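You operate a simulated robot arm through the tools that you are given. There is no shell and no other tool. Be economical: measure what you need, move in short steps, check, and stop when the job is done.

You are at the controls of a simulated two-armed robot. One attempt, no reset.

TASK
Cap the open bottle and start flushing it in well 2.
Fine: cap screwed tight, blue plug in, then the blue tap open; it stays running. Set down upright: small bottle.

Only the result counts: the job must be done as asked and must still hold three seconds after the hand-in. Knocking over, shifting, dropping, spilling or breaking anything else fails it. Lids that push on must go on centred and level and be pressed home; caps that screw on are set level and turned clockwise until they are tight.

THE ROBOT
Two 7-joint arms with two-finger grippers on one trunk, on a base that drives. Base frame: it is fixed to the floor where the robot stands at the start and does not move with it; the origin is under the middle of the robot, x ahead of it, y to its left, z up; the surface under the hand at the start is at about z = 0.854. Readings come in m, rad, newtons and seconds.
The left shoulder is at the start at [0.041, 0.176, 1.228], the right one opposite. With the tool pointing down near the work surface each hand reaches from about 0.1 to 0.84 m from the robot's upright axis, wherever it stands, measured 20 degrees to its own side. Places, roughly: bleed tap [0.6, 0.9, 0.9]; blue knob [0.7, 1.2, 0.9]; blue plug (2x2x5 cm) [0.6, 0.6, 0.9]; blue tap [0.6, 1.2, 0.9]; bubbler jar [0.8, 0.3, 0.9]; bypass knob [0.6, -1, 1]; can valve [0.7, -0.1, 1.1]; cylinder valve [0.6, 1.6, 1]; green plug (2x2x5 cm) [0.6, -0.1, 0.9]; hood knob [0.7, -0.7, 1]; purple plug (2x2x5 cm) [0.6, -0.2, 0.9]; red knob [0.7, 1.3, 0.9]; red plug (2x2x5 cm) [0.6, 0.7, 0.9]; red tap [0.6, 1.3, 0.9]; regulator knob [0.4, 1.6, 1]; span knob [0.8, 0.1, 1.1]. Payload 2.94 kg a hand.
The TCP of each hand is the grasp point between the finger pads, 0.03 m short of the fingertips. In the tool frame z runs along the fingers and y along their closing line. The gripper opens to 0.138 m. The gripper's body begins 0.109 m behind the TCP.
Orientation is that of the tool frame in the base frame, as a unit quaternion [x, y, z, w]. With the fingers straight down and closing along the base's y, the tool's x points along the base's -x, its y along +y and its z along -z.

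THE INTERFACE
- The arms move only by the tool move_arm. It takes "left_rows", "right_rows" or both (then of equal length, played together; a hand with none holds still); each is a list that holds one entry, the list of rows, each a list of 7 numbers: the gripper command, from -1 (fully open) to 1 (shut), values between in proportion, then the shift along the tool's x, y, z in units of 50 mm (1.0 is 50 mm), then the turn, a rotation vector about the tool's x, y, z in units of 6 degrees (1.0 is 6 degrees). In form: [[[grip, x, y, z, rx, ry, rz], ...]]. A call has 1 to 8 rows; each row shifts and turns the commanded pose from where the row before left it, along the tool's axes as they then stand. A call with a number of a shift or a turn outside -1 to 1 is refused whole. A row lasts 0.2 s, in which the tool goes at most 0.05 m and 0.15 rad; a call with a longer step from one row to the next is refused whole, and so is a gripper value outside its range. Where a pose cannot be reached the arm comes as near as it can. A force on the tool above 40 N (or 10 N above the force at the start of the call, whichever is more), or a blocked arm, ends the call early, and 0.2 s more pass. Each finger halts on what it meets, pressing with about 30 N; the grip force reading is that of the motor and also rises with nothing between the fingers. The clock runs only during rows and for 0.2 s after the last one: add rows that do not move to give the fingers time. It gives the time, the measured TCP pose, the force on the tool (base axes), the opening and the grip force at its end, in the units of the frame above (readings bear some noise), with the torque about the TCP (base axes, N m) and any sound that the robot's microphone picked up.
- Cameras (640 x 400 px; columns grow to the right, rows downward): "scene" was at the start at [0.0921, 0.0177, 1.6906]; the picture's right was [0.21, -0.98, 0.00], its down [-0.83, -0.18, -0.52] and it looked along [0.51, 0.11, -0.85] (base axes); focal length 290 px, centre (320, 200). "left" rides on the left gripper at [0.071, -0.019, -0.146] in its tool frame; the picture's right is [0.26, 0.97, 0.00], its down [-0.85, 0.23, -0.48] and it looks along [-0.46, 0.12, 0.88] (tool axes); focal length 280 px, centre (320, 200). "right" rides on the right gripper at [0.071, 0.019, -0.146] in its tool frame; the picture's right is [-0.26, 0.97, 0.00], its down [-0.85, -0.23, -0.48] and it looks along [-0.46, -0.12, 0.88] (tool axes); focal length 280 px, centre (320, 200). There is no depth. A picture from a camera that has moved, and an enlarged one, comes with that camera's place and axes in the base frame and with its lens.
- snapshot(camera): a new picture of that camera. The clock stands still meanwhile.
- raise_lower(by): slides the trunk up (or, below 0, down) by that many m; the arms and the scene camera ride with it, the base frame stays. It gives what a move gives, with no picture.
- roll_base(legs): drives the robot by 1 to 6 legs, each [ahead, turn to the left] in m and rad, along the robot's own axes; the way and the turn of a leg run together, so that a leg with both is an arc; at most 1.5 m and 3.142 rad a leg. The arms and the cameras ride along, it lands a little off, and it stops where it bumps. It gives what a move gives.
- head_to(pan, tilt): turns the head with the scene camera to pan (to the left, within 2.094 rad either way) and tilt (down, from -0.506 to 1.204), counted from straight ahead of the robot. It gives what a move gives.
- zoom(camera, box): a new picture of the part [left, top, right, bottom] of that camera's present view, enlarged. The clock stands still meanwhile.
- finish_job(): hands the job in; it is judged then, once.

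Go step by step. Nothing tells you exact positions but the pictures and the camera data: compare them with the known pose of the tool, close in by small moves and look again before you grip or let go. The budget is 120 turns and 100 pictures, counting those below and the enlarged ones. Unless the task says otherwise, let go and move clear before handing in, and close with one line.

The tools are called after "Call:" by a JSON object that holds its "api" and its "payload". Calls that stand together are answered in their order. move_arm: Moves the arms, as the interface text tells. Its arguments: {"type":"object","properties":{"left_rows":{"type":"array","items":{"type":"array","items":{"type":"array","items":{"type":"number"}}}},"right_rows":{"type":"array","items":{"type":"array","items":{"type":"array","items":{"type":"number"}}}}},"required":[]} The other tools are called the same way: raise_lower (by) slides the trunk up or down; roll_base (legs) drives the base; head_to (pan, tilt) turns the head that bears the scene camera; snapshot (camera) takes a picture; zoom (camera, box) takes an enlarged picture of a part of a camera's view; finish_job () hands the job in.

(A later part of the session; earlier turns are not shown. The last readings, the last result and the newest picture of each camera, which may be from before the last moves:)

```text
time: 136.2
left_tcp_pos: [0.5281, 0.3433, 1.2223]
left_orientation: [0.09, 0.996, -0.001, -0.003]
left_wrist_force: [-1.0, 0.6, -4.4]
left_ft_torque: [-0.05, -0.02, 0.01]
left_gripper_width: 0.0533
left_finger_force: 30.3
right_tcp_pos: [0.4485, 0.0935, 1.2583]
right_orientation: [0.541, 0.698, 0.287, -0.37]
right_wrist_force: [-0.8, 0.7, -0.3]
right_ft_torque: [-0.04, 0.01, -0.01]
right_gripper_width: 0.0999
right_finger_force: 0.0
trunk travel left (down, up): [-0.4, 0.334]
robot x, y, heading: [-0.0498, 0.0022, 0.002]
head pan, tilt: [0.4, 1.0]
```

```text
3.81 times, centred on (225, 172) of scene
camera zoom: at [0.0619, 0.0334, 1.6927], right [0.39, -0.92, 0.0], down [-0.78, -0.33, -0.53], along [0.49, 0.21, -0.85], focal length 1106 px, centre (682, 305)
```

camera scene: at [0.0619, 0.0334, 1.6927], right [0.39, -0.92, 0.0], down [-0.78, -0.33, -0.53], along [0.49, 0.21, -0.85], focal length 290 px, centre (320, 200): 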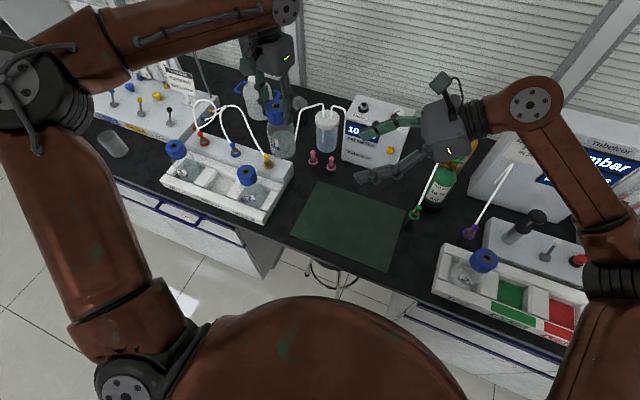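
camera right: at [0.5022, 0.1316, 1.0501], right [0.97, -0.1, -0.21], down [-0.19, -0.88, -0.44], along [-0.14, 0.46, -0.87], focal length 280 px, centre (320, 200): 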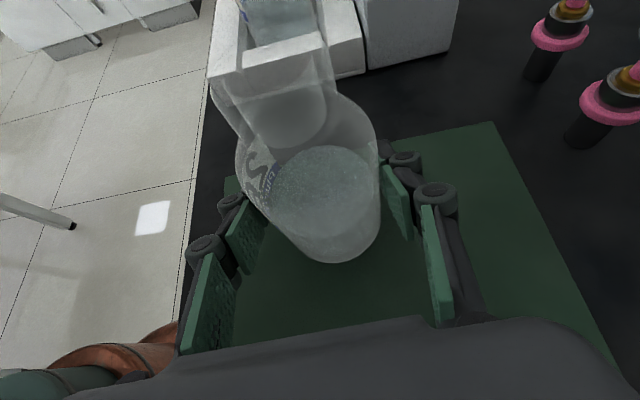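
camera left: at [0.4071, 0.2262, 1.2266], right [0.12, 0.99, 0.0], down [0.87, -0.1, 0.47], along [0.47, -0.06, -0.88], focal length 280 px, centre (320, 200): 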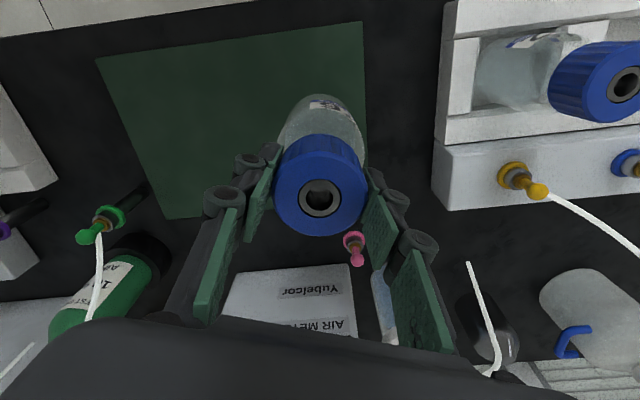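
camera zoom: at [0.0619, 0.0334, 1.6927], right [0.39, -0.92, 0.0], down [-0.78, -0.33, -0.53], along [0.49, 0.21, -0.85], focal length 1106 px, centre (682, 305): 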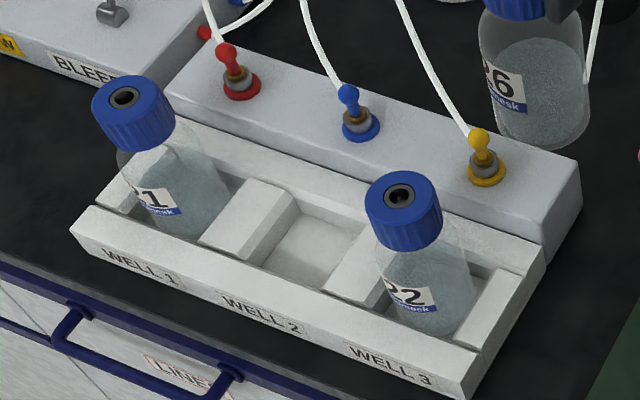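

Well 2 centre is at about (0.476, 0.581), midway between bottles 1 and 22. Move the bottle over it at height and look.

Call:
{"api": "move_arm", "payload": {"left_rows": [[[1, 0.376, 0.9, 0, 0, 0, 0], [1, 0.376, 0.9, 0, 0, 0, 0], [1, 0.376, 0.9, 0, 0, 0, 0], [1, 0.376, 0.9, 0, 0, 0, 0], [1, 0.376, 0.9, 0, 0, 0, 0], [1, 0, 0, 0, 0, 0, 0], [1, 0, 0, 0, 0, 0, 0]]]}}

Call:
{"api": "snapshot", "payload": {"camera": "left"}}

Call:
{"api": "zoom", "payload": {"camera": "scene", "box": [120, 60, 320, 225]}}

```text
time: 137.8
left_tcp_pos: [0.46, 0.5797, 1.2253]
left_orientation: [0.091, 0.996, -0.001, 0.003]
left_wrist_force: [1.0, -0.2, -4.4]
left_ft_torque: [-0.04, 0.01, 0.02]
left_gripper_width: 0.0533
left_finger_force: 30.0
right_tcp_pos: [0.432, 0.0912, 1.2619]
right_orientation: [0.539, 0.701, 0.29, -0.366]
right_wrist_force: [0.4, -0.7, -1.0]
right_ft_torque: [-0.02, 0.03, 0.02]
right_gripper_width: 0.1
right_finger_force: 0.1
trunk travel left (down, up): [-0.4, 0.334]
robot x, y, heading: [-0.0504, 0.0014, 0.005]
head pan, tilt: [0.4, 1.0]
```

```text
35 pictures are left
camera left: at [0.3864, 0.5734, 1.3699], right [-0.08, 1.0, 0.0], down [0.87, 0.07, 0.48], along [0.48, 0.04, -0.88], focal length 280 px, centre (320, 200)
```

left: 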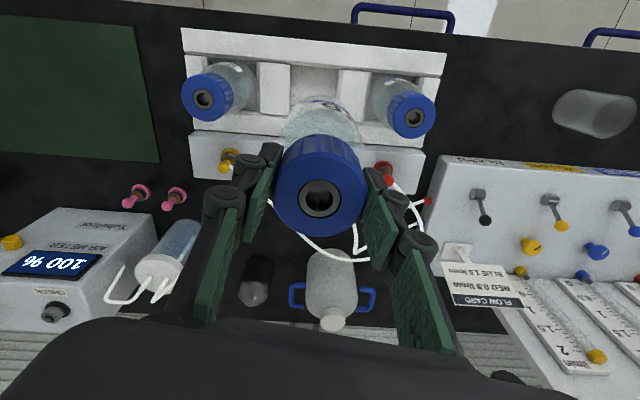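

```text
2.42 times, centred on (220, 142) of scene
camera zoom: at [0.0416, 0.0318, 1.692], right [0.39, -0.92, 0.0], down [-0.78, -0.33, -0.54], along [0.5, 0.21, -0.84], focal length 704 px, centre (562, 339)
```

zoom: 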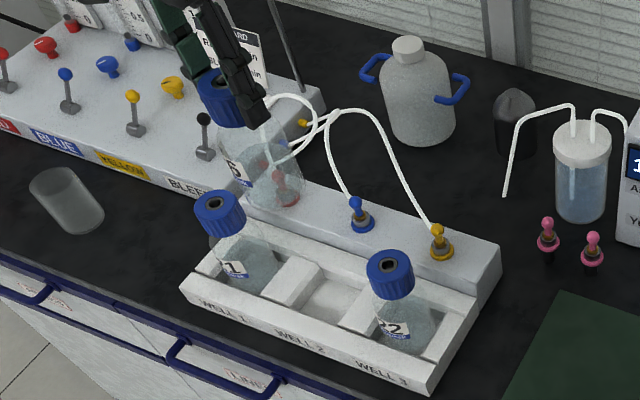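

Triangulating from both cameras puts well 2's centre at about (0.457, 0.569). Correct that and lower to just above the rack.

Call:
{"api": "move_arm", "payload": {"left_rows": [[[1, 0.02, -0.22, 0, 0, 0, 0], [1, 0, 0, 0.7, 0, 0, 0], [1, 0, 0, 0.7, 0, 0, 0], [1, 0, 0, 0.7, 0, 0, 0], [1, 0, 0, 0.7, 0, 0, 0], [1, 0, 0, 0, 0, 0, 0], [1, 0, 0, 0, 0, 0, 0]]]}}

Call:
{"api": "zoom", "payload": {"camera": "scene", "box": [150, 110, 290, 215]}}

Call:
{"api": "snapshot", "payload": {"camera": "left"}}

```text
time: 139.4
left_tcp_pos: [0.4576, 0.5684, 1.0859]
left_orientation: [0.091, 0.996, 0.0, 0.003]
left_wrist_force: [-0.2, 0.0, -4.1]
left_ft_torque: [-0.01, 0.04, 0.0]
left_gripper_width: 0.0533
left_finger_force: 29.9
right_tcp_pos: [0.4318, 0.0915, 1.263]
right_orientation: [0.538, 0.701, 0.291, -0.367]
right_wrist_force: [0.5, -0.7, 0.0]
right_ft_torque: [0.0, 0.02, 0.01]
right_gripper_width: 0.0999
right_finger_force: 0.1
trunk travel left (down, up): [-0.4, 0.334]
robot x, y, heading: [-0.0473, -0.001, 0.002]
head pan, tilt: [0.4, 1.0]
```

```text
3.81 times, centred on (220, 162) of scene
camera zoom: at [0.0405, 0.0319, 1.6921], right [0.39, -0.92, 0.0], down [-0.78, -0.33, -0.54], along [0.5, 0.21, -0.84], focal length 1106 px, centre (701, 343)
```

zoom: 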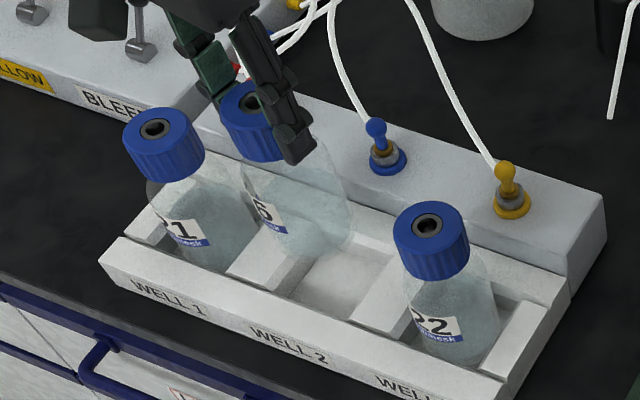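

```text
32 pictures are left
camera left: at [0.3833, 0.5623, 1.2298], right [-0.08, 1.0, 0.0], down [0.87, 0.07, 0.48], along [0.48, 0.04, -0.88], focal length 280 px, centre (320, 200)
```

left: 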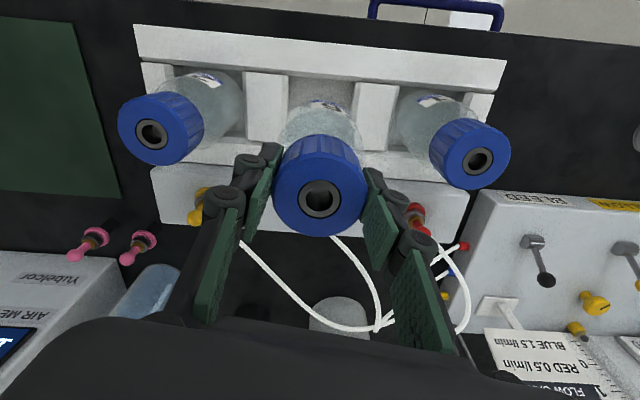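

Bottle lines up with well 2. Lower it in until it meets the floor.

Call:
{"api": "move_arm", "payload": {"left_rows": [[[1, 0, 0, 0.5, 0, 0, 0], [1, 0, 0, 0.5, 0, 0, 0], [1, 0, 0, 0.3, 0, 0, 0], [1, 0, 0, 0.15, 0, 0, 0], [1, 0, 0, 0.05, 0, 0, 0], [1, 0, 0, 0, 0, 0, 0]]]}}

Call:
{"api": "zoom", "payload": {"camera": "scene", "box": [150, 110, 290, 215]}}

```text
time: 140.8
left_tcp_pos: [0.4581, 0.5689, 1.0125]
left_orientation: [0.092, 0.996, -0.001, 0.004]
left_wrist_force: [-4.4, 0.3, -3.5]
left_ft_torque: [0.06, 0.53, 0.01]
left_gripper_width: 0.0532
left_finger_force: 29.6
right_tcp_pos: [0.4296, 0.0909, 1.2629]
right_orientation: [0.538, 0.702, 0.29, -0.366]
right_wrist_force: [0.1, 0.9, 0.6]
right_ft_torque: [0.0, 0.01, -0.01]
right_gripper_width: 0.1001
right_finger_force: 0.2
trunk travel left (down, up): [-0.4, 0.334]
robot x, y, heading: [-0.0484, 0.0022, 0.002]
head pan, tilt: [0.4, 1.0]
```

```text
3.81 times, centred on (220, 162) of scene
camera zoom: at [0.0395, 0.0313, 1.6922], right [0.39, -0.92, 0.0], down [-0.77, -0.33, -0.54], along [0.5, 0.21, -0.84], focal length 1106 px, centre (701, 343)
```

zoom: 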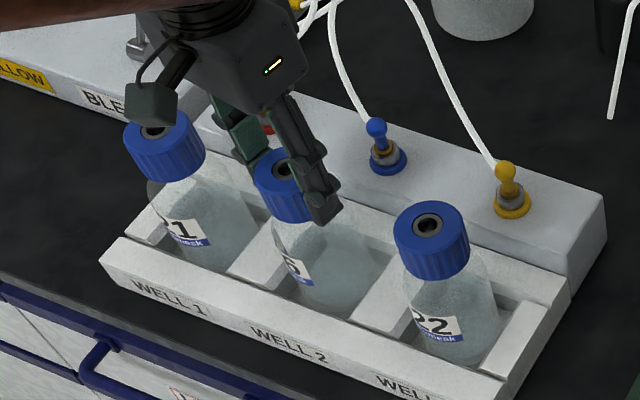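

Slight side contact with the back wall; ease 2–3 mm toward the front and continue down.

Call:
{"api": "move_arm", "payload": {"left_rows": [[[1, 0.05, 0, 0, 0, 0, 0], [1, 0, 0, 0.05, 0, 0, 0], [1, 0, 0, 0.05, 0, 0, 0], [1, 0, 0, 0.05, 0, 0, 0], [1, 0, 0, 0.03, 0, 0, 0], [1, 0, 0, 0, 0, 0, 0]]]}}

```text
time: 142.2
left_tcp_pos: [0.457, 0.5691, 1.0068]
left_orientation: [0.091, 0.996, 0.002, 0.007]
left_wrist_force: [2.0, 8.2, 30.4]
left_ft_torque: [0.28, -0.12, 0.05]
left_gripper_width: 0.0533
left_finger_force: 29.5
right_tcp_pos: [0.4292, 0.0877, 1.2644]
right_orientation: [0.539, 0.701, 0.292, -0.366]
right_wrist_force: [-0.5, -0.4, 0.1]
right_ft_torque: [-0.03, 0.0, -0.01]
right_gripper_width: 0.1001
right_finger_force: 0.0
trunk travel left (down, up): [-0.4, 0.334]
robot x, y, heading: [-0.0508, 0.0038, -0.001]
head pan, tilt: [0.4, 1.0]
```

On the floor of the well. Relieve the pressure, release and rise.

Call:
{"api": "move_arm", "payload": {"left_rows": [[[1, 0, 0, -0.06, 0, 0, 0], [0, 0, 0, 0, 0, 0, 0], [-0.35, 0, 0, 0, 0, 0, 0], [-0.35, 0, 0, 0, 0, 0, 0], [-0.35, 0, 0, -0.4, 0, 0, 0], [-0.35, 0, 0, -0.8, 0, 0, 0], [-0.35, 0, 0, -0.8, 0, 0, 0], [-0.35, 0, 0, -0.8, 0, 0, 0]]]}}

Call:
{"api": "zoom", "payload": {"camera": "scene", "box": [150, 110, 290, 215]}}

Call:
{"api": "snapshot", "payload": {"camera": "left"}}

```text
time: 144.0
left_tcp_pos: [0.4557, 0.5688, 1.1467]
left_orientation: [0.091, 0.996, -0.001, 0.004]
left_wrist_force: [-0.9, 0.0, -0.4]
left_ft_torque: [0.0, -0.03, 0.02]
left_gripper_width: 0.0931
left_finger_force: 0.0
right_tcp_pos: [0.4303, 0.0899, 1.2638]
right_orientation: [0.539, 0.701, 0.291, -0.366]
right_wrist_force: [0.6, -0.8, -0.3]
right_ft_torque: [0.01, -0.03, -0.03]
right_gripper_width: 0.0998
right_finger_force: 0.1
trunk travel left (down, up): [-0.4, 0.334]
robot x, y, heading: [-0.0513, 0.0002, 0.002]
head pan, tilt: [0.4, 1.0]
```

```text
3.81 times, centred on (220, 162) of scene
camera zoom: at [0.0392, 0.0301, 1.6922], right [0.39, -0.92, 0.0], down [-0.77, -0.33, -0.54], along [0.5, 0.21, -0.84], focal length 1106 px, centre (701, 343)
```

zoom: 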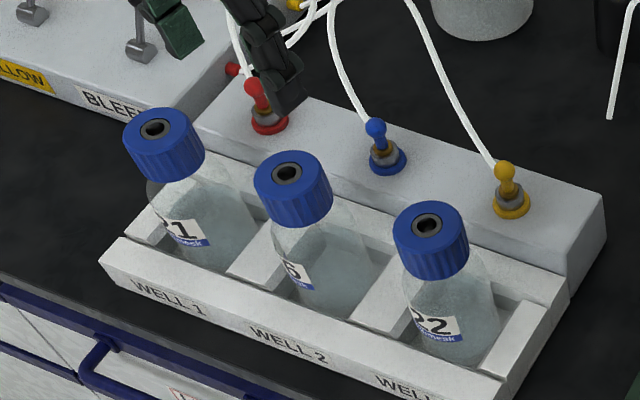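

```text
29 pictures are left
camera left: at [0.3802, 0.5618, 1.2906], right [-0.08, 1.0, 0.0], down [0.87, 0.07, 0.48], along [0.48, 0.04, -0.88], focal length 280 px, centre (320, 200)
```

left: 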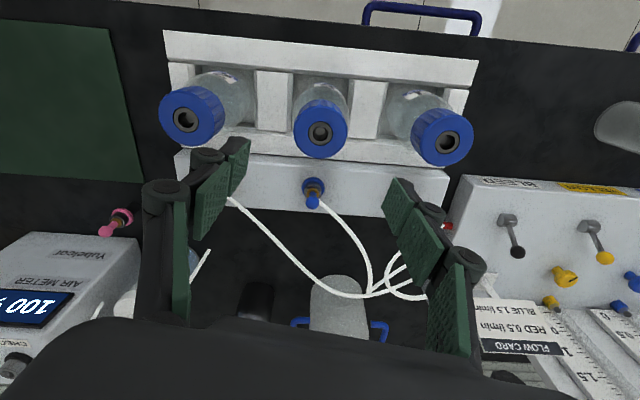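

The bottle stands upright in well 2, its cap at the same height as its neighbours'. The blue plug's ball is at about (0.558, 0.566, 0.97); move the left hand above it and turn clear of its tube.

Call:
{"api": "move_arm", "payload": {"left_rows": [[[0, -0.667, 0.1, 0, 0, 0, 0], [0, -0.667, 0.1, 0, 0, 0, 0], [0, -0.667, 0.1, 0, 0, 0, 0], [0, 0, 0, 0, 0, 0, -1], [0, 0, 0, 0, 0, 0, -1], [0, 0, 0, 0, 0, 0, -1], [0, 0, 0, 0, 0, 0, -1], [0, 0, 0, 0, 0, 0, -1]]]}}

Call:
{"api": "snapshot", "payload": {"camera": "left"}}

Call:
{"api": "zoom", "payload": {"camera": "scene", "box": [170, 110, 270, 180]}}

```text
time: 145.8
left_tcp_pos: [0.5549, 0.5662, 1.1462]
left_orientation: [-0.17, 0.985, 0.0, 0.004]
left_wrist_force: [0.5, -0.3, 0.4]
left_ft_torque: [-0.02, 0.0, 0.02]
left_gripper_width: 0.069
left_finger_force: 0.0
right_tcp_pos: [0.4301, 0.09, 1.2622]
right_orientation: [0.539, 0.701, 0.291, -0.366]
right_wrist_force: [-0.6, -0.7, 0.5]
right_ft_torque: [0.04, -0.01, 0.02]
right_gripper_width: 0.1001
right_finger_force: 0.0
trunk travel left (down, up): [-0.4, 0.334]
robot x, y, heading: [-0.0521, 0.0007, -0.005]
head pan, tilt: [0.4, 1.0]
```

```text
28 pictures are left
camera left: at [0.4948, 0.5234, 1.2908], right [-0.57, 0.82, -0.01], down [0.72, 0.5, 0.48], along [0.4, 0.27, -0.88], focal length 280 px, centre (320, 200)
```

left: 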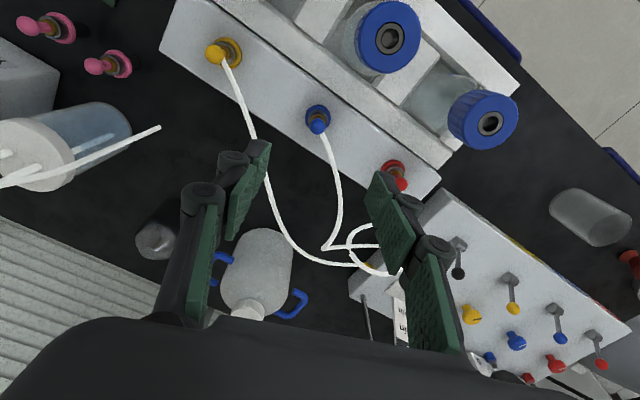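

```text
5.71 times, centred on (220, 145) of scene
camera zoom: at [0.0399, 0.031, 1.6921], right [0.39, -0.92, 0.0], down [-0.77, -0.33, -0.54], along [0.5, 0.21, -0.84], focal length 1658 px, centre (891, 514)
```

zoom: 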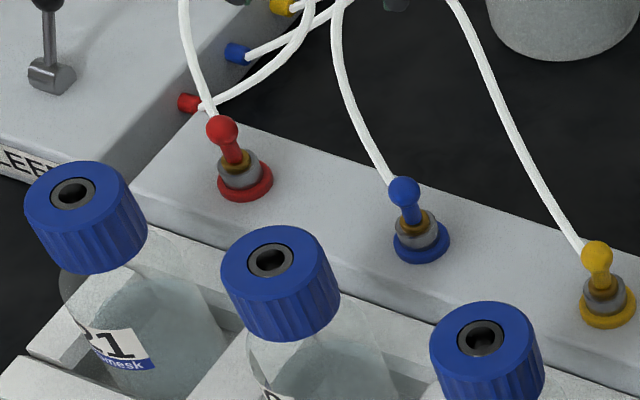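

The plug is gold flange, stem and ball, sitting in a grey-ringed socket like the one in the cap. Centre on it, level the hand and descend most of the way.

Call:
{"api": "move_arm", "payload": {"left_rows": [[[0.3, -0.09, -0.05, 0, 0, 0.08, 0], [0.3, 0, 0, 0.7, 0, 0, 0], [0.3, 0, 0, 0.7, 0, 0, 0], [0.3, 0, 0, 0.7, 0, 0, 0], [0.3, 0, 0, 0.5, 0, 0, 0], [0.3, 0, 0, 0, 0, 0, 0]]]}}

Call:
{"api": "snapshot", "payload": {"camera": "left"}}

Call:
{"api": "zoom", "payload": {"camera": "scene", "box": [180, 100, 280, 170]}}

```text
time: 147.2
left_tcp_pos: [0.5526, 0.5629, 1.0177]
left_orientation: [-0.17, 0.985, -0.001, 0.001]
left_wrist_force: [0.2, 0.6, -0.2]
left_ft_torque: [0.02, 0.03, 0.02]
left_gripper_width: 0.0484
left_finger_force: 0.1
left hand out of reach, approached as far as the arm can: row 5
right_tcp_pos: [0.4314, 0.0901, 1.2632]
right_orientation: [0.539, 0.701, 0.291, -0.366]
right_wrist_force: [0.2, -0.5, 0.7]
right_ft_torque: [0.0, -0.02, 0.02]
right_gripper_width: 0.0998
right_finger_force: 0.1
trunk travel left (down, up): [-0.4, 0.334]
robot x, y, heading: [-0.0474, -0.0012, 0.003]
head pan, tilt: [0.4, 1.0]
```

```text
26 pictures are left
camera left: at [0.4923, 0.521, 1.1625], right [-0.57, 0.82, 0.0], down [0.72, 0.5, 0.48], along [0.39, 0.27, -0.88], focal length 280 px, centre (320, 200)
```

left: 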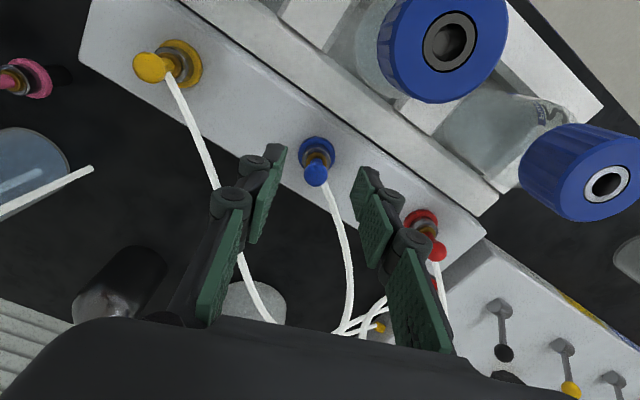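

```text
5.71 times, centred on (230, 135) of scene
camera zoom: at [0.0399, 0.0308, 1.6922], right [0.39, -0.92, 0.0], down [-0.77, -0.33, -0.54], along [0.5, 0.21, -0.84], focal length 1658 px, centre (834, 571)
```

zoom: 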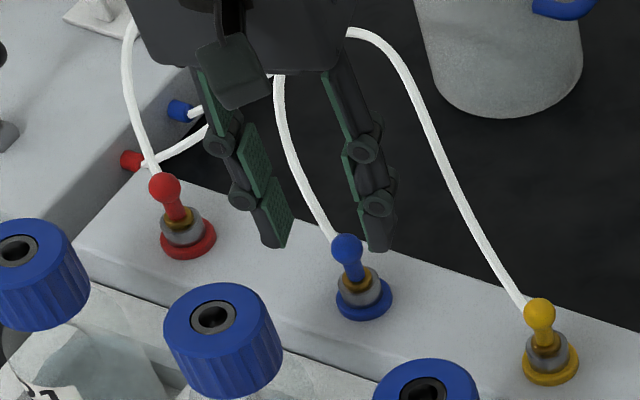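

The arm is at its reach limit. Raise, pull back 5 cm, and drive the base forward 5 cm so the hand ends at the same spot.

Call:
{"api": "move_arm", "payload": {"left_rows": [[[0.3, 0, 0, -0.8, 0, 0, 0], [0.3, 0, 0, -0.8, 0, 0, 0], [0.3, 0.9, 0.33, 0, 0, 0, 0], [0.3, 0.4, 0.1, 0, 0, 0, 0], [0.3, 0, 0, 0, 0, 0, 0]]]}}

Call:
{"api": "roll_base", "payload": {"legs": [[0.04, 0], [0.03, 0]]}}

Call:
{"api": "move_arm", "payload": {"left_rows": [[[0.3, 0, 0, 0, 0, 0, 0], [0.3, 0, 0, 0, 0, 0, 0], [0.3, 0, 0, 0, 0, 0, 0]]]}}

Call:
{"api": "snapshot", "payload": {"camera": "left"}}

```text
time: 148.4
left_tcp_pos: [0.4838, 0.562, 1.099]
left_orientation: [-0.171, 0.985, -0.002, 0.0]
left_wrist_force: [-0.3, -0.4, -0.9]
left_ft_torque: [-0.02, -0.04, 0.02]
left_gripper_width: 0.0485
left_finger_force: 0.1
right_tcp_pos: [0.43, 0.0906, 1.2631]
right_orientation: [0.538, 0.701, 0.29, -0.366]
right_wrist_force: [-0.6, 0.6, 0.5]
right_ft_torque: [-0.03, -0.03, -0.01]
right_gripper_width: 0.1001
right_finger_force: 0.0
trunk travel left (down, up): [-0.4, 0.334]
robot x, y, heading: [-0.0508, 0.0006, -0.004]
head pan, tilt: [0.4, 1.0]
```

```text
time: 149.8
left_tcp_pos: [0.5522, 0.5618, 1.1003]
left_orientation: [-0.171, 0.985, -0.003, 0.0]
left_wrist_force: [0.6, 0.2, -0.4]
left_ft_torque: [-0.04, 0.04, -0.04]
left_gripper_width: 0.0483
left_finger_force: 0.0
right_tcp_pos: [0.4978, 0.0906, 1.2639]
right_orientation: [0.538, 0.702, 0.292, -0.365]
right_wrist_force: [0.2, 0.1, -0.7]
right_ft_torque: [0.05, -0.01, -0.01]
right_gripper_width: 0.1002
right_finger_force: 0.0
trunk travel left (down, up): [-0.4, 0.334]
robot x, y, heading: [0.02, -0.0011, -0.001]
head pan, tilt: [0.4, 1.0]
```

```text
time: 150.6
left_tcp_pos: [0.552, 0.5609, 1.1002]
left_orientation: [-0.171, 0.985, -0.003, 0.001]
left_wrist_force: [0.2, -0.3, 0.0]
left_ft_torque: [0.0, 0.09, -0.02]
left_gripper_width: 0.0484
left_finger_force: 0.0
right_tcp_pos: [0.4981, 0.0914, 1.2641]
right_orientation: [0.538, 0.702, 0.291, -0.365]
right_wrist_force: [-0.2, 0.6, -0.2]
right_ft_torque: [0.03, 0.07, 0.06]
right_gripper_width: 0.0999
right_finger_force: 0.0
trunk travel left (down, up): [-0.4, 0.334]
robot x, y, heading: [0.0165, -0.0013, -0.005]
head pan, tilt: [0.4, 1.0]
```

```text
24 pictures are left
camera left: at [0.491, 0.5197, 1.2447], right [-0.57, 0.82, 0.0], down [0.72, 0.5, 0.48], along [0.39, 0.27, -0.88], focal length 280 px, centre (320, 200)
```

left: 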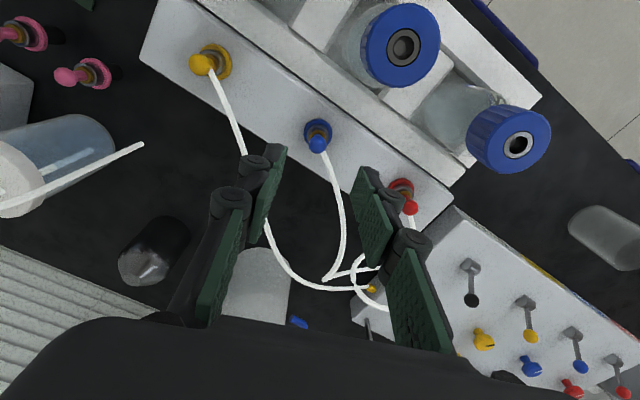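

Now within reach; correct about 1 cm and descend to just above the flange.

Call:
{"api": "move_arm", "payload": {"left_rows": [[[0.3, -0.2, 0.01, 0, -0.05, 0, 0], [0.3, 0, 0, 0.7, 0, 0, 0], [0.3, 0, 0, 0.7, 0, 0, 0], [0.3, 0, 0, 0.6, 0, 0, 0], [0.3, 0, 0, 0.2, 0, 0, 0], [0.3, 0, 0, 0, 0, 0, 0]]]}}

Call:
{"api": "snapshot", "payload": {"camera": "left"}}

Call:
{"api": "zoom", "payload": {"camera": "scene", "box": [160, 110, 260, 180]}}

```text
time: 151.9
left_tcp_pos: [0.5594, 0.5656, 0.9905]
left_orientation: [-0.171, 0.985, 0.0, 0.001]
left_wrist_force: [0.2, 0.0, 0.3]
left_ft_torque: [-0.01, 0.03, 0.01]
left_gripper_width: 0.0482
left_finger_force: 0.0
right_tcp_pos: [0.4968, 0.0906, 1.2649]
right_orientation: [0.537, 0.702, 0.292, -0.366]
right_wrist_force: [-0.3, 0.2, -0.1]
right_ft_torque: [0.01, -0.03, 0.01]
right_gripper_width: 0.1004
right_finger_force: 0.0
trunk travel left (down, up): [-0.4, 0.334]
robot x, y, heading: [0.0198, -0.0024, -0.002]
head pan, tilt: [0.4, 1.0]
```

```text
23 pictures are left
camera left: at [0.4989, 0.5229, 1.1355], right [-0.57, 0.82, 0.0], down [0.72, 0.5, 0.48], along [0.39, 0.27, -0.88], focal length 280 px, centre (320, 200)
```

left: 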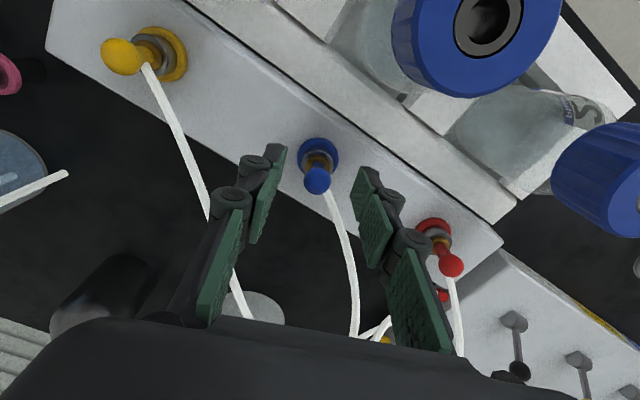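

```text
5.71 times, centred on (210, 145) of scene
camera zoom: at [0.1104, 0.0309, 1.6922], right [0.39, -0.92, 0.0], down [-0.77, -0.33, -0.54], along [0.5, 0.21, -0.84], focal length 1658 px, centre (949, 514)
```

zoom: 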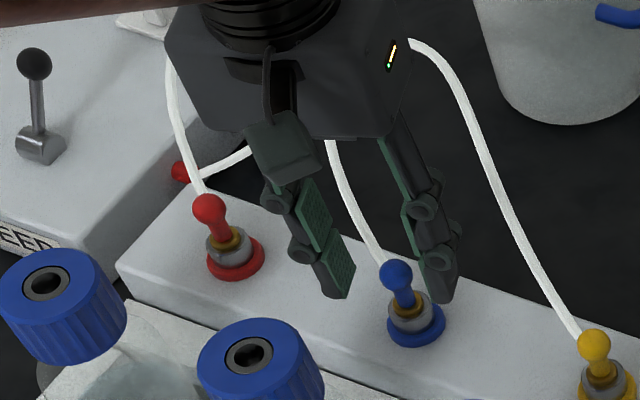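

Ball sits between the pads, 2–3 mm off. Correct, go down 13 mm and close.

Call:
{"api": "move_arm", "payload": {"left_rows": [[[0.3, -0.05, -0.04, 0, 0, 0, 0], [0.3, 0, 0, 0.2, 0, 0, 0], [0.3, 0, 0, 0.08, 0, 0, 0], [1, 0, 0, 0, 0, 0, 0], [1, 0, 0, 0, 0, 0, 0], [1, 0, 0, 0, 0, 0, 0], [1, 0, 0, 0, 0, 0, 0]]]}}

Call:
{"api": "snapshot", "payload": {"camera": "left"}}

```text
time: 153.6
left_tcp_pos: [0.5634, 0.5649, 0.9763]
left_orientation: [-0.171, 0.985, 0.0, 0.001]
left_wrist_force: [0.6, -0.2, -0.5]
left_ft_torque: [0.0, 0.01, -0.02]
left_gripper_width: 0.0165
left_finger_force: 29.9
right_tcp_pos: [0.4969, 0.0917, 1.2655]
right_orientation: [0.538, 0.702, 0.291, -0.365]
right_wrist_force: [0.3, -0.5, 0.1]
right_ft_torque: [0.04, 0.03, -0.04]
right_gripper_width: 0.1
right_finger_force: 0.1
trunk travel left (down, up): [-0.4, 0.334]
robot x, y, heading: [0.0193, -0.001, 0.005]
head pan, tilt: [0.4, 1.0]
```

```text
21 pictures are left
camera left: at [0.502, 0.5223, 1.1214], right [-0.57, 0.82, 0.0], down [0.72, 0.5, 0.48], along [0.39, 0.27, -0.88], focal length 280 px, centre (320, 200)
```

left: 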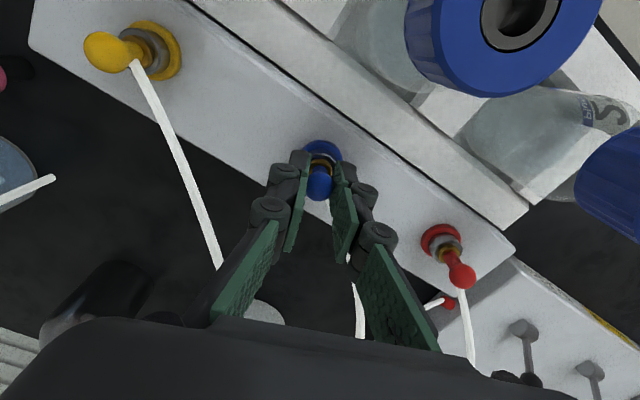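

Gripped on the ball and stem (16.5 mm). Lift and see whether it comes out.

Call:
{"api": "move_arm", "payload": {"left_rows": [[[1, 0, 0, -0.3, 0, 0, 0], [1, 0, 0, -0.4, 0, 0, 0], [1, 0, 0, -0.6, 0, 0, 0], [1, 0, 0, -0.6, 0, 0, 0], [1, 0, 0, -0.6, 0, 0, 0], [1, 0, 0, 0, 0, 0, 0]]]}}

Call:
{"api": "snapshot", "payload": {"camera": "left"}}

Call:
{"api": "zoom", "payload": {"camera": "scene", "box": [130, 90, 260, 180]}}

```text
time: 154.9
left_tcp_pos: [0.5638, 0.5659, 1.1016]
left_orientation: [-0.17, 0.985, 0.0, 0.001]
left_wrist_force: [-0.6, -1.1, -0.7]
left_ft_torque: [-0.05, 0.01, -0.01]
left_gripper_width: 0.0168
left_finger_force: 29.9
right_tcp_pos: [0.4978, 0.0907, 1.2643]
right_orientation: [0.537, 0.702, 0.291, -0.365]
right_wrist_force: [0.1, -0.5, -0.3]
right_ft_torque: [0.05, 0.01, 0.0]
right_gripper_width: 0.0997
right_finger_force: 0.0
trunk travel left (down, up): [-0.4, 0.334]
robot x, y, heading: [0.0179, -0.0008, 0.006]
head pan, tilt: [0.4, 1.0]
```

```text
20 pictures are left
camera left: at [0.5028, 0.5222, 1.2462], right [-0.57, 0.82, 0.0], down [0.72, 0.5, 0.48], along [0.39, 0.27, -0.88], focal length 280 px, centre (320, 200)
```

left: 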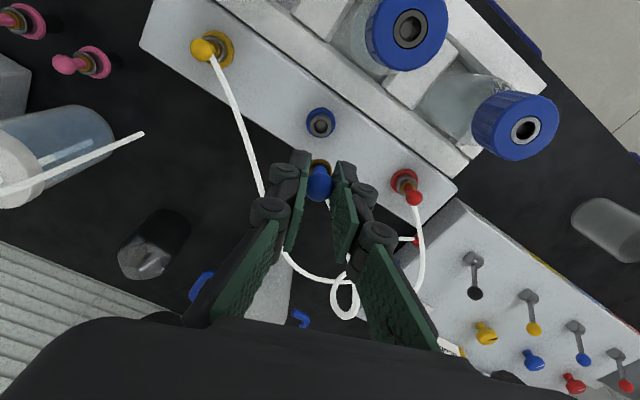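

```text
4.44 times, centred on (195, 135) of scene
camera zoom: at [0.1107, 0.0316, 1.6921], right [0.39, -0.92, 0.0], down [-0.77, -0.33, -0.54], along [0.5, 0.21, -0.84], focal length 1290 px, centre (876, 489)
```

zoom: 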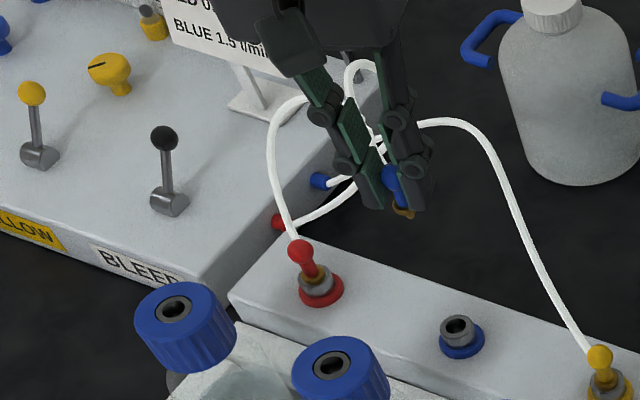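

The plug is out and held upright. The cap hole is at about (0.457, 0.569); move the plug above it.

Call:
{"api": "move_arm", "payload": {"left_rows": [[[1, 0.664, 0.258, 0, 0, 0, 0], [1, 0.664, 0.258, 0, 0, 0, 0], [1, 0.664, 0.258, 0, 0, 0, 0], [1, 0, 0, 0.4, 0, 0, 0], [1, 0, 0, 0, 0, 0, 0], [1, 0, 0, 0, 0, 0, 0]]]}}

Call:
{"api": "snapshot", "payload": {"camera": "left"}}

Call:
{"api": "zoom", "payload": {"camera": "scene", "box": [150, 110, 250, 180]}}

```text
time: 156.3
left_tcp_pos: [0.4561, 0.5665, 1.0825]
left_orientation: [-0.17, 0.986, 0.0, 0.001]
left_wrist_force: [0.2, -0.4, -0.7]
left_ft_torque: [0.0, 0.02, 0.0]
left_gripper_width: 0.0164
left_finger_force: 29.8
right_tcp_pos: [0.4967, 0.0905, 1.2647]
right_orientation: [0.538, 0.702, 0.292, -0.365]
right_wrist_force: [0.6, -0.5, 0.9]
right_ft_torque: [0.02, 0.02, 0.02]
right_gripper_width: 0.1002
right_finger_force: 0.0
trunk travel left (down, up): [-0.4, 0.334]
robot x, y, heading: [0.0217, 0.0041, -0.003]
head pan, tilt: [0.4, 1.0]
```

```text
18 pictures are left
camera left: at [0.3957, 0.5249, 1.2254], right [-0.57, 0.82, 0.0], down [0.72, 0.5, 0.48], along [0.39, 0.27, -0.88], focal length 280 px, centre (320, 200)
```

left: 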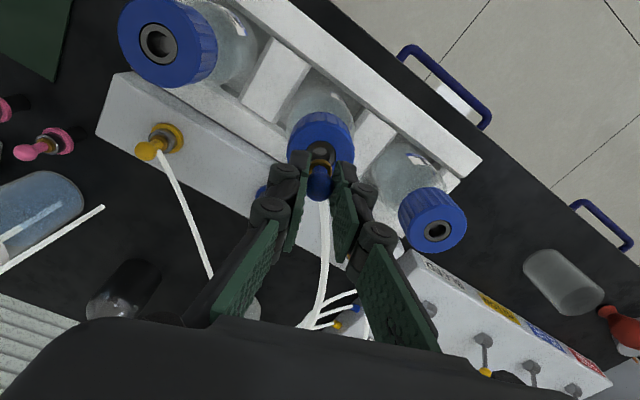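

```text
5.71 times, centred on (200, 145) of scene
camera zoom: at [0.111, 0.0313, 1.6921], right [0.39, -0.92, 0.0], down [-0.77, -0.33, -0.54], along [0.5, 0.21, -0.84], focal length 1658 px, centre (1006, 514)
```

zoom: 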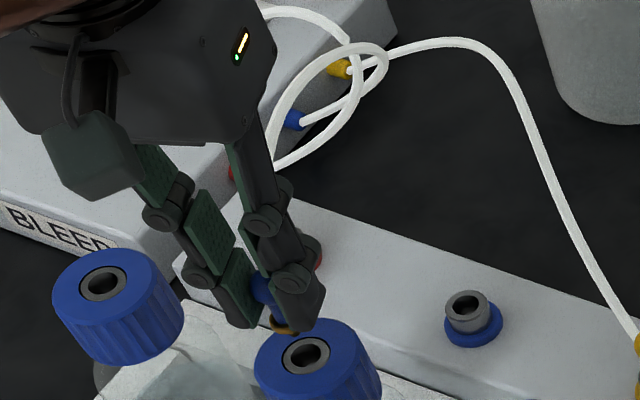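

Call:
{"api": "zoom", "payload": {"camera": "left", "box": [270, 100, 370, 210]}}

```text
3.64 times, centred on (320, 155) of left
camera zoom: at [0.3957, 0.5249, 1.2254], right [-0.57, 0.82, 0.0], down [0.72, 0.5, 0.48], along [0.39, 0.27, -0.88], focal length 1020 px, centre (320, 364)
```

zoom: 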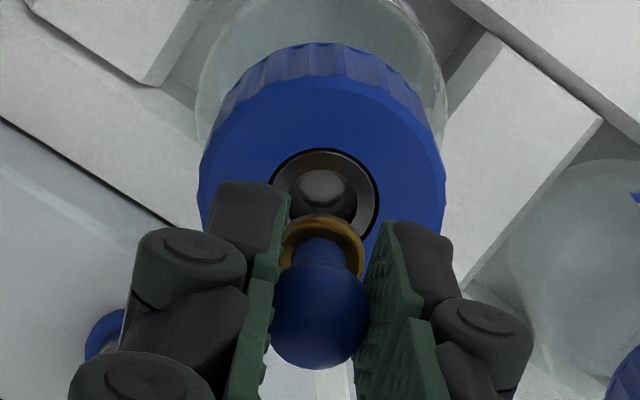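

Plug and hole line up within about 1.5 mm. Apply that correction and lower the plug in gently.

Call:
{"api": "move_arm", "payload": {"left_rows": [[[1, -0.03, 0.016, 0.2, 0, 0, 0], [1, 0, 0, 0.2, 0, 0, 0], [1, 0, 0, 0.1, 0, 0, 0], [1, 0, 0, 0.1, 0, 0, 0], [1, 0, 0, 0.06, 0, 0, 0], [1, 0, 0, 0.06, 0, 0, 0], [1, 0, 0, 0, 0, 0, 0]]]}}

Call:
{"api": "zoom", "payload": {"camera": "left", "box": [270, 100, 370, 210]}}

```text
time: 157.9
left_tcp_pos: [0.4577, 0.5674, 1.0481]
left_orientation: [-0.17, 0.985, 0.002, 0.004]
left_wrist_force: [-1.4, 3.2, 23.9]
left_ft_torque: [0.04, -0.08, -0.01]
left_gripper_width: 0.0168
left_finger_force: 30.0
right_tcp_pos: [0.4945, 0.0906, 1.2651]
right_orientation: [0.537, 0.702, 0.292, -0.365]
right_wrist_force: [0.5, -0.2, -0.7]
right_ft_torque: [0.01, 0.01, -0.02]
right_gripper_width: 0.1002
right_finger_force: 0.0
trunk travel left (down, up): [-0.4, 0.334]
robot x, y, heading: [0.0206, 0.0049, 0.002]
head pan, tilt: [0.4, 1.0]
```

```text
3.64 times, centred on (320, 155) of left
camera zoom: at [0.3955, 0.5252, 1.1918], right [-0.57, 0.82, 0.0], down [0.72, 0.5, 0.48], along [0.4, 0.27, -0.88], focal length 1020 px, centre (320, 364)
```

zoom: 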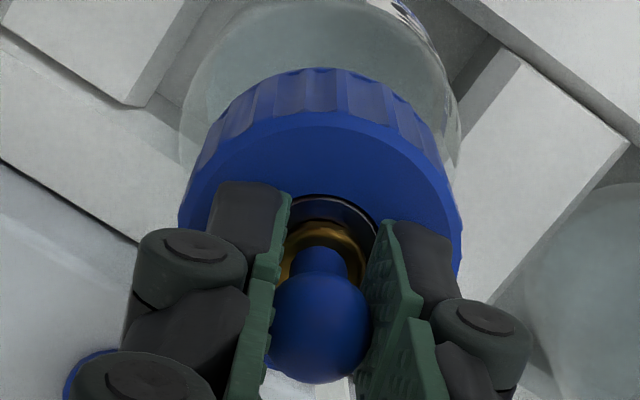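

The plug tip is inside the hole with the flange almost on the ring. Press a little further to seat it.

Call:
{"api": "move_arm", "payload": {"left_rows": [[[1, 0, 0, 0.03, 0, 0, 0], [1, 0, 0, 0.03, 0, 0, 0], [1, 0, 0, 0.03, 0, 0, 0], [1, 0, 0, 0.03, 0, 0, 0], [1, 0, 0, 0, 0, 0, 0]]]}}

Call:
{"api": "zoom", "payload": {"camera": "left", "box": [270, 100, 370, 210]}}

```text
time: 159.1
left_tcp_pos: [0.4593, 0.5698, 1.0434]
left_orientation: [-0.17, 0.985, 0.003, 0.005]
left_wrist_force: [-4.9, -1.7, 20.8]
left_ft_torque: [-0.11, 0.29, 0.04]
left_gripper_width: 0.0162
left_finger_force: 30.1
right_tcp_pos: [0.4962, 0.0901, 1.2651]
right_orientation: [0.537, 0.703, 0.292, -0.365]
right_wrist_force: [-0.9, 0.4, 0.3]
right_ft_torque: [0.02, -0.02, 0.05]
right_gripper_width: 0.0999
right_finger_force: 0.1
trunk travel left (down, up): [-0.4, 0.334]
robot x, y, heading: [0.022, 0.0016, 0.003]
head pan, tilt: [0.4, 1.0]
stopped in row 5 (left hand): the force on the tool passed its limit at 41 N (the readings are from after the stop); the commanded pose is now the measured one
```

```text
3.64 times, centred on (320, 155) of left
camera zoom: at [0.3965, 0.5255, 1.1878], right [-0.57, 0.82, 0.0], down [0.72, 0.5, 0.49], along [0.4, 0.28, -0.87], focal length 1020 px, centre (320, 364)
```

zoom: 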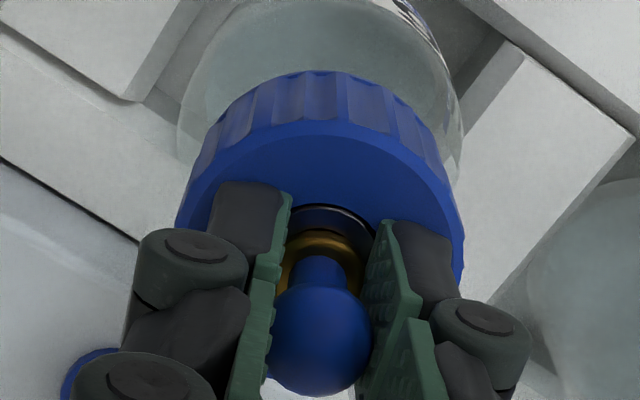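

Force peaked at 41 N, possibly with the fingertips at the cap top. Release, rise and inspect the plug.

Call:
{"api": "move_arm", "payload": {"left_rows": [[[1, 0, 0, -0.03, 0, 0, 0], [0.5, 0, 0, 0, 0, 0, 0], [0.3, 0, 0, 0, 0, 0, 0], [0.3, 0, 0, -0.3, 0, 0, 0], [0.3, 0, 0, -0.5, 0, 0, 0], [0.3, 0, 0, -0.5, 0, 0, 0], [0.3, 0, 0, 0, 0, 0, 0]]]}}

Call:
{"api": "zoom", "payload": {"camera": "left", "box": [260, 80, 380, 200]}}

Call:
{"api": "zoom", "payload": {"camera": "scene", "box": [150, 120, 250, 190]}}

```text
time: 160.7
left_tcp_pos: [0.459, 0.5688, 1.1081]
left_orientation: [-0.171, 0.985, 0.002, 0.003]
left_wrist_force: [0.5, 0.8, -0.2]
left_ft_torque: [0.01, 0.01, -0.02]
left_gripper_width: 0.0483
left_finger_force: 0.1
right_tcp_pos: [0.4966, 0.0905, 1.2639]
right_orientation: [0.539, 0.701, 0.292, -0.365]
right_wrist_force: [0.6, 0.0, -0.2]
right_ft_torque: [0.02, 0.0, 0.02]
right_gripper_width: 0.1003
right_finger_force: 0.1
trunk travel left (down, up): [-0.4, 0.334]
robot x, y, heading: [0.019, 0.0033, 0.007]
head pan, tilt: [0.4, 1.0]
```

```text
3.33 times, centred on (320, 140) of left
camera zoom: at [0.3968, 0.5258, 1.252], right [-0.57, 0.82, 0.0], down [0.72, 0.5, 0.48], along [0.39, 0.27, -0.88], focal length 935 px, centre (320, 400)
```

zoom: 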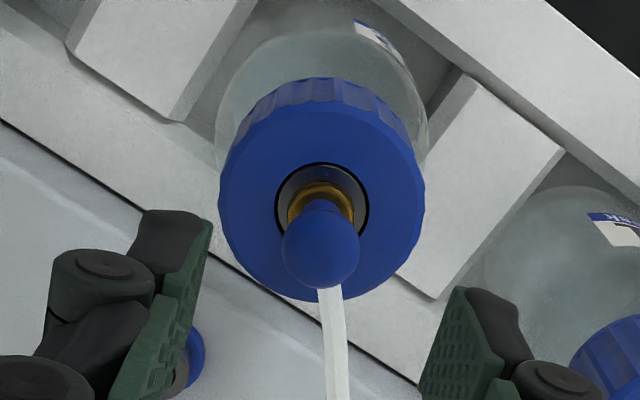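

```text
5.71 times, centred on (200, 155) of scene
camera zoom: at [0.1104, 0.0315, 1.6921], right [0.39, -0.92, 0.0], down [-0.77, -0.33, -0.54], along [0.5, 0.21, -0.84], focal length 1658 px, centre (1006, 457)
```

zoom: 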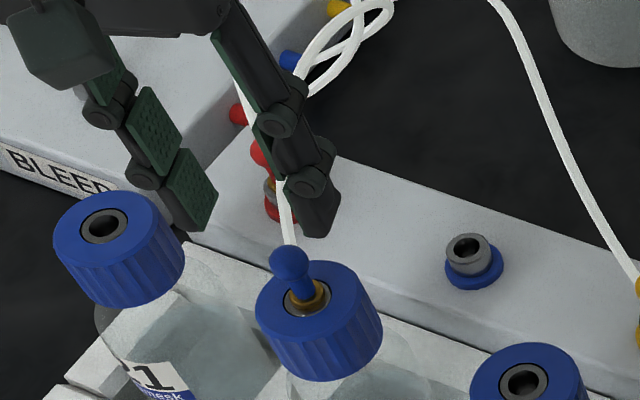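

The blue plug sits upright with its flange sunk in the cap's ring: it is in. Next, raise and retract the left hand and drive to the left along the bench toward the blue tap.

Call:
{"api": "move_arm", "payload": {"left_rows": [[[0.3, 0, 0, -0.9, 0, 0, 0], [0.3, 0, 0, -0.9, 0, 0, 0], [0.3, 0, 0, -0.9, 0, 0, 0], [0, 0.9, 0.3, 0, 0, 0, 0], [0, 0.9, 0.3, 0, 0, 0, 0], [0, 0.9, 0.3, 0, 0, 0, 0]]]}}

Call:
{"api": "roll_base", "payload": {"legs": [[-0.05, 0], [-0.05, 0], [0, 0.15], [0, 0.15], [0, 0.15], [0, 0.15]]}}

Call:
{"api": "roll_base", "payload": {"legs": [[0, 0.15], [0, 0.15], [0, 0.15], [0, 0.15], [0, 0.15], [0, 0.15]]}}

```text
time: 162.3
left_tcp_pos: [0.3352, 0.5504, 1.2683]
left_orientation: [-0.139, 0.987, -0.026, 0.072]
left_wrist_force: [-0.3, 0.1, 0.0]
left_ft_torque: [0.04, 0.03, 0.02]
left_gripper_width: 0.0689
left_finger_force: 0.0
right_tcp_pos: [0.4965, 0.0901, 1.2654]
right_orientation: [0.537, 0.702, 0.292, -0.365]
right_wrist_force: [0.8, -0.1, 0.0]
right_ft_torque: [-0.01, 0.01, 0.05]
right_gripper_width: 0.1
right_finger_force: 0.2
trunk travel left (down, up): [-0.4, 0.334]
robot x, y, heading: [0.0247, 0.0, 0.002]
head pan, tilt: [0.4, 1.0]
stopped in row 6 (left hand): the arm was blocked; the commanded pose is now the measured one
```

```text
time: 166.3
left_tcp_pos: [-0.133, 0.632, 1.269]
left_orientation: [-0.426, 0.901, -0.004, 0.078]
left_wrist_force: [-0.3, -0.7, 0.0]
left_ft_torque: [-0.03, -0.01, 0.0]
left_gripper_width: 0.0689
left_finger_force: 0.1
right_tcp_pos: [0.2612, 0.3448, 1.2655]
right_orientation: [0.305, 0.83, 0.17, -0.435]
right_wrist_force: [-0.7, 0.7, -0.3]
right_ft_torque: [-0.01, 0.0, 0.02]
right_gripper_width: 0.1002
right_finger_force: 0.1
trunk travel left (down, up): [-0.4, 0.334]
robot x, y, heading: [-0.0809, 0.0015, 0.601]
head pan, tilt: [0.4, 1.0]
```

```text
time: 170.5
left_tcp_pos: [-0.6061, 0.3529, 1.2683]
left_orientation: [0.775, -0.627, -0.03, -0.072]
left_wrist_force: [-0.1, -0.4, -0.4]
left_ft_torque: [0.0, -0.04, 0.03]
left_gripper_width: 0.0691
left_finger_force: 0.0
right_tcp_pos: [-0.1356, 0.4803, 1.2655]
right_orientation: [-0.085, 0.88, -0.034, -0.466]
right_wrist_force: [-0.4, -0.5, 0.3]
right_ft_torque: [0.02, -0.01, 0.05]
right_gripper_width: 0.1001
right_finger_force: 0.1
trunk travel left (down, up): [-0.4, 0.334]
robot x, y, heading: [-0.0769, -0.0018, 1.503]
head pan, tilt: [0.4, 1.0]
```

Call:
{"api": "roll_base", "payload": {"legs": [[0.1, 0], [0.15, 0], [0.15, 0], [0.15, 0], [0.15, 0], [0.1, 0]]}}

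Call:
{"api": "roll_base", "payload": {"legs": [[0, -0.15], [0, -0.15], [0, -0.15], [0, -0.15], [0, -0.15], [0, -0.15]]}}

Call:
{"api": "roll_base", "payload": {"legs": [[0, -0.15], [0, -0.15], [0, -0.15], [0, -0.15]]}}

Call:
{"api": "head_to", "payload": {"pan": 0.35, "tilt": 0.9}}

Call:
{"api": "snapshot", "payload": {"camera": "scene"}}

```text
time: 176.3
left_tcp_pos: [-0.5528, 1.134, 1.2739]
left_orientation: [0.774, -0.627, -0.035, -0.081]
left_wrist_force: [-1.4, -2.5, 1.2]
left_ft_torque: [0.21, -0.09, 0.01]
left_gripper_width: 0.069
left_finger_force: 0.1
right_tcp_pos: [-0.0819, 1.2626, 1.2737]
right_orientation: [-0.091, 0.88, -0.027, -0.465]
right_wrist_force: [-0.2, -1.6, 2.5]
right_ft_torque: [0.16, -0.23, -0.19]
right_gripper_width: 0.1001
right_finger_force: 0.0
trunk travel left (down, up): [-0.4, 0.334]
robot x, y, heading: [-0.0268, 0.8029, 1.498]
head pan, tilt: [0.4, 1.0]
```

```text
time: 180.6
left_tcp_pos: [-0.0812, 1.4302, 1.2711]
left_orientation: [-0.425, 0.902, -0.003, 0.082]
left_wrist_force: [0.0, 0.2, 0.2]
left_ft_torque: [-0.01, 0.0, 0.02]
left_gripper_width: 0.069
left_finger_force: 0.1
right_tcp_pos: [0.3124, 1.1393, 1.2683]
right_orientation: [0.302, 0.831, 0.174, -0.434]
right_wrist_force: [-0.4, 0.1, -0.5]
right_ft_torque: [0.03, 0.02, 0.04]
right_gripper_width: 0.1
right_finger_force: 0.1
trunk travel left (down, up): [-0.4, 0.334]
robot x, y, heading: [-0.0247, 0.8016, 0.605]
head pan, tilt: [0.4, 1.0]
```

```text
time: 183.5
left_tcp_pos: [0.2843, 1.3519, 1.2709]
left_orientation: [-0.139, 0.987, -0.028, 0.078]
left_wrist_force: [0.6, -1.4, 0.2]
left_ft_torque: [0.03, 0.03, -0.02]
left_gripper_width: 0.069
left_finger_force: 0.2
right_tcp_pos: [0.4446, 0.8921, 1.2687]
right_orientation: [0.535, 0.704, 0.295, -0.363]
right_wrist_force: [-0.2, -1.0, -0.3]
right_ft_torque: [0.02, -0.03, -0.02]
right_gripper_width: 0.1002
right_finger_force: 0.1
trunk travel left (down, up): [-0.4, 0.334]
robot x, y, heading: [-0.0216, 0.8036, 0.005]
head pan, tilt: [0.4, 1.0]
```

```text
time: 184.2
left_tcp_pos: [0.2838, 1.3526, 1.2709]
left_orientation: [-0.14, 0.987, -0.028, 0.079]
left_wrist_force: [0.3, -1.0, -0.5]
left_ft_torque: [-0.01, -0.01, 0.01]
left_gripper_width: 0.0692
left_finger_force: 0.1
right_tcp_pos: [0.4433, 0.8911, 1.2685]
right_orientation: [0.535, 0.704, 0.295, -0.363]
right_wrist_force: [-0.1, 0.2, -0.3]
right_ft_torque: [-0.02, 0.01, 0.01]
right_gripper_width: 0.1004
right_finger_force: 0.1
trunk travel left (down, up): [-0.4, 0.334]
robot x, y, heading: [-0.022, 0.8009, 0.005]
head pan, tilt: [0.351, 0.901]
```

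```text
11 pictures are left
camera scene: at [0.0716, 0.8308, 1.6994], right [0.35, -0.94, 0.0], down [-0.74, -0.27, -0.62], along [0.58, 0.21, -0.78], focal length 290 px, centre (320, 200)
```

scene: 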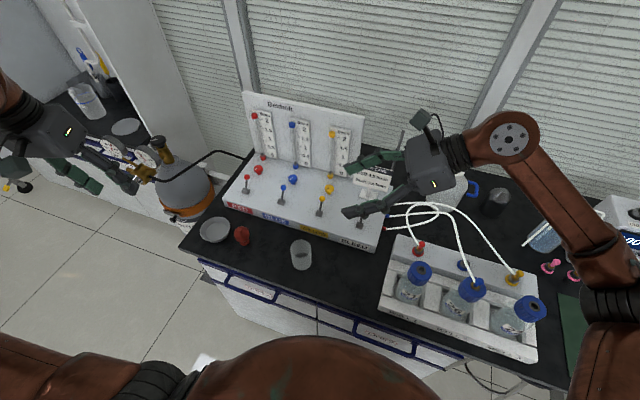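

The robot is in front of the tap panel. Zoom in on the taps.

Call:
{"api": "zoom", "payload": {"camera": "scene", "box": [220, 90, 370, 250]}}

```text
2.50 times, centred on (295, 170) of scene
camera zoom: at [0.0716, 0.8308, 1.6994], right [0.35, -0.94, 0.0], down [-0.74, -0.27, -0.62], along [0.58, 0.21, -0.78], focal length 726 px, centre (382, 275)
```

zoom: 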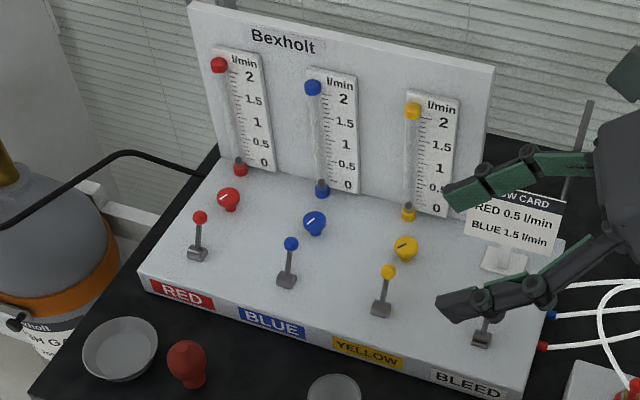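

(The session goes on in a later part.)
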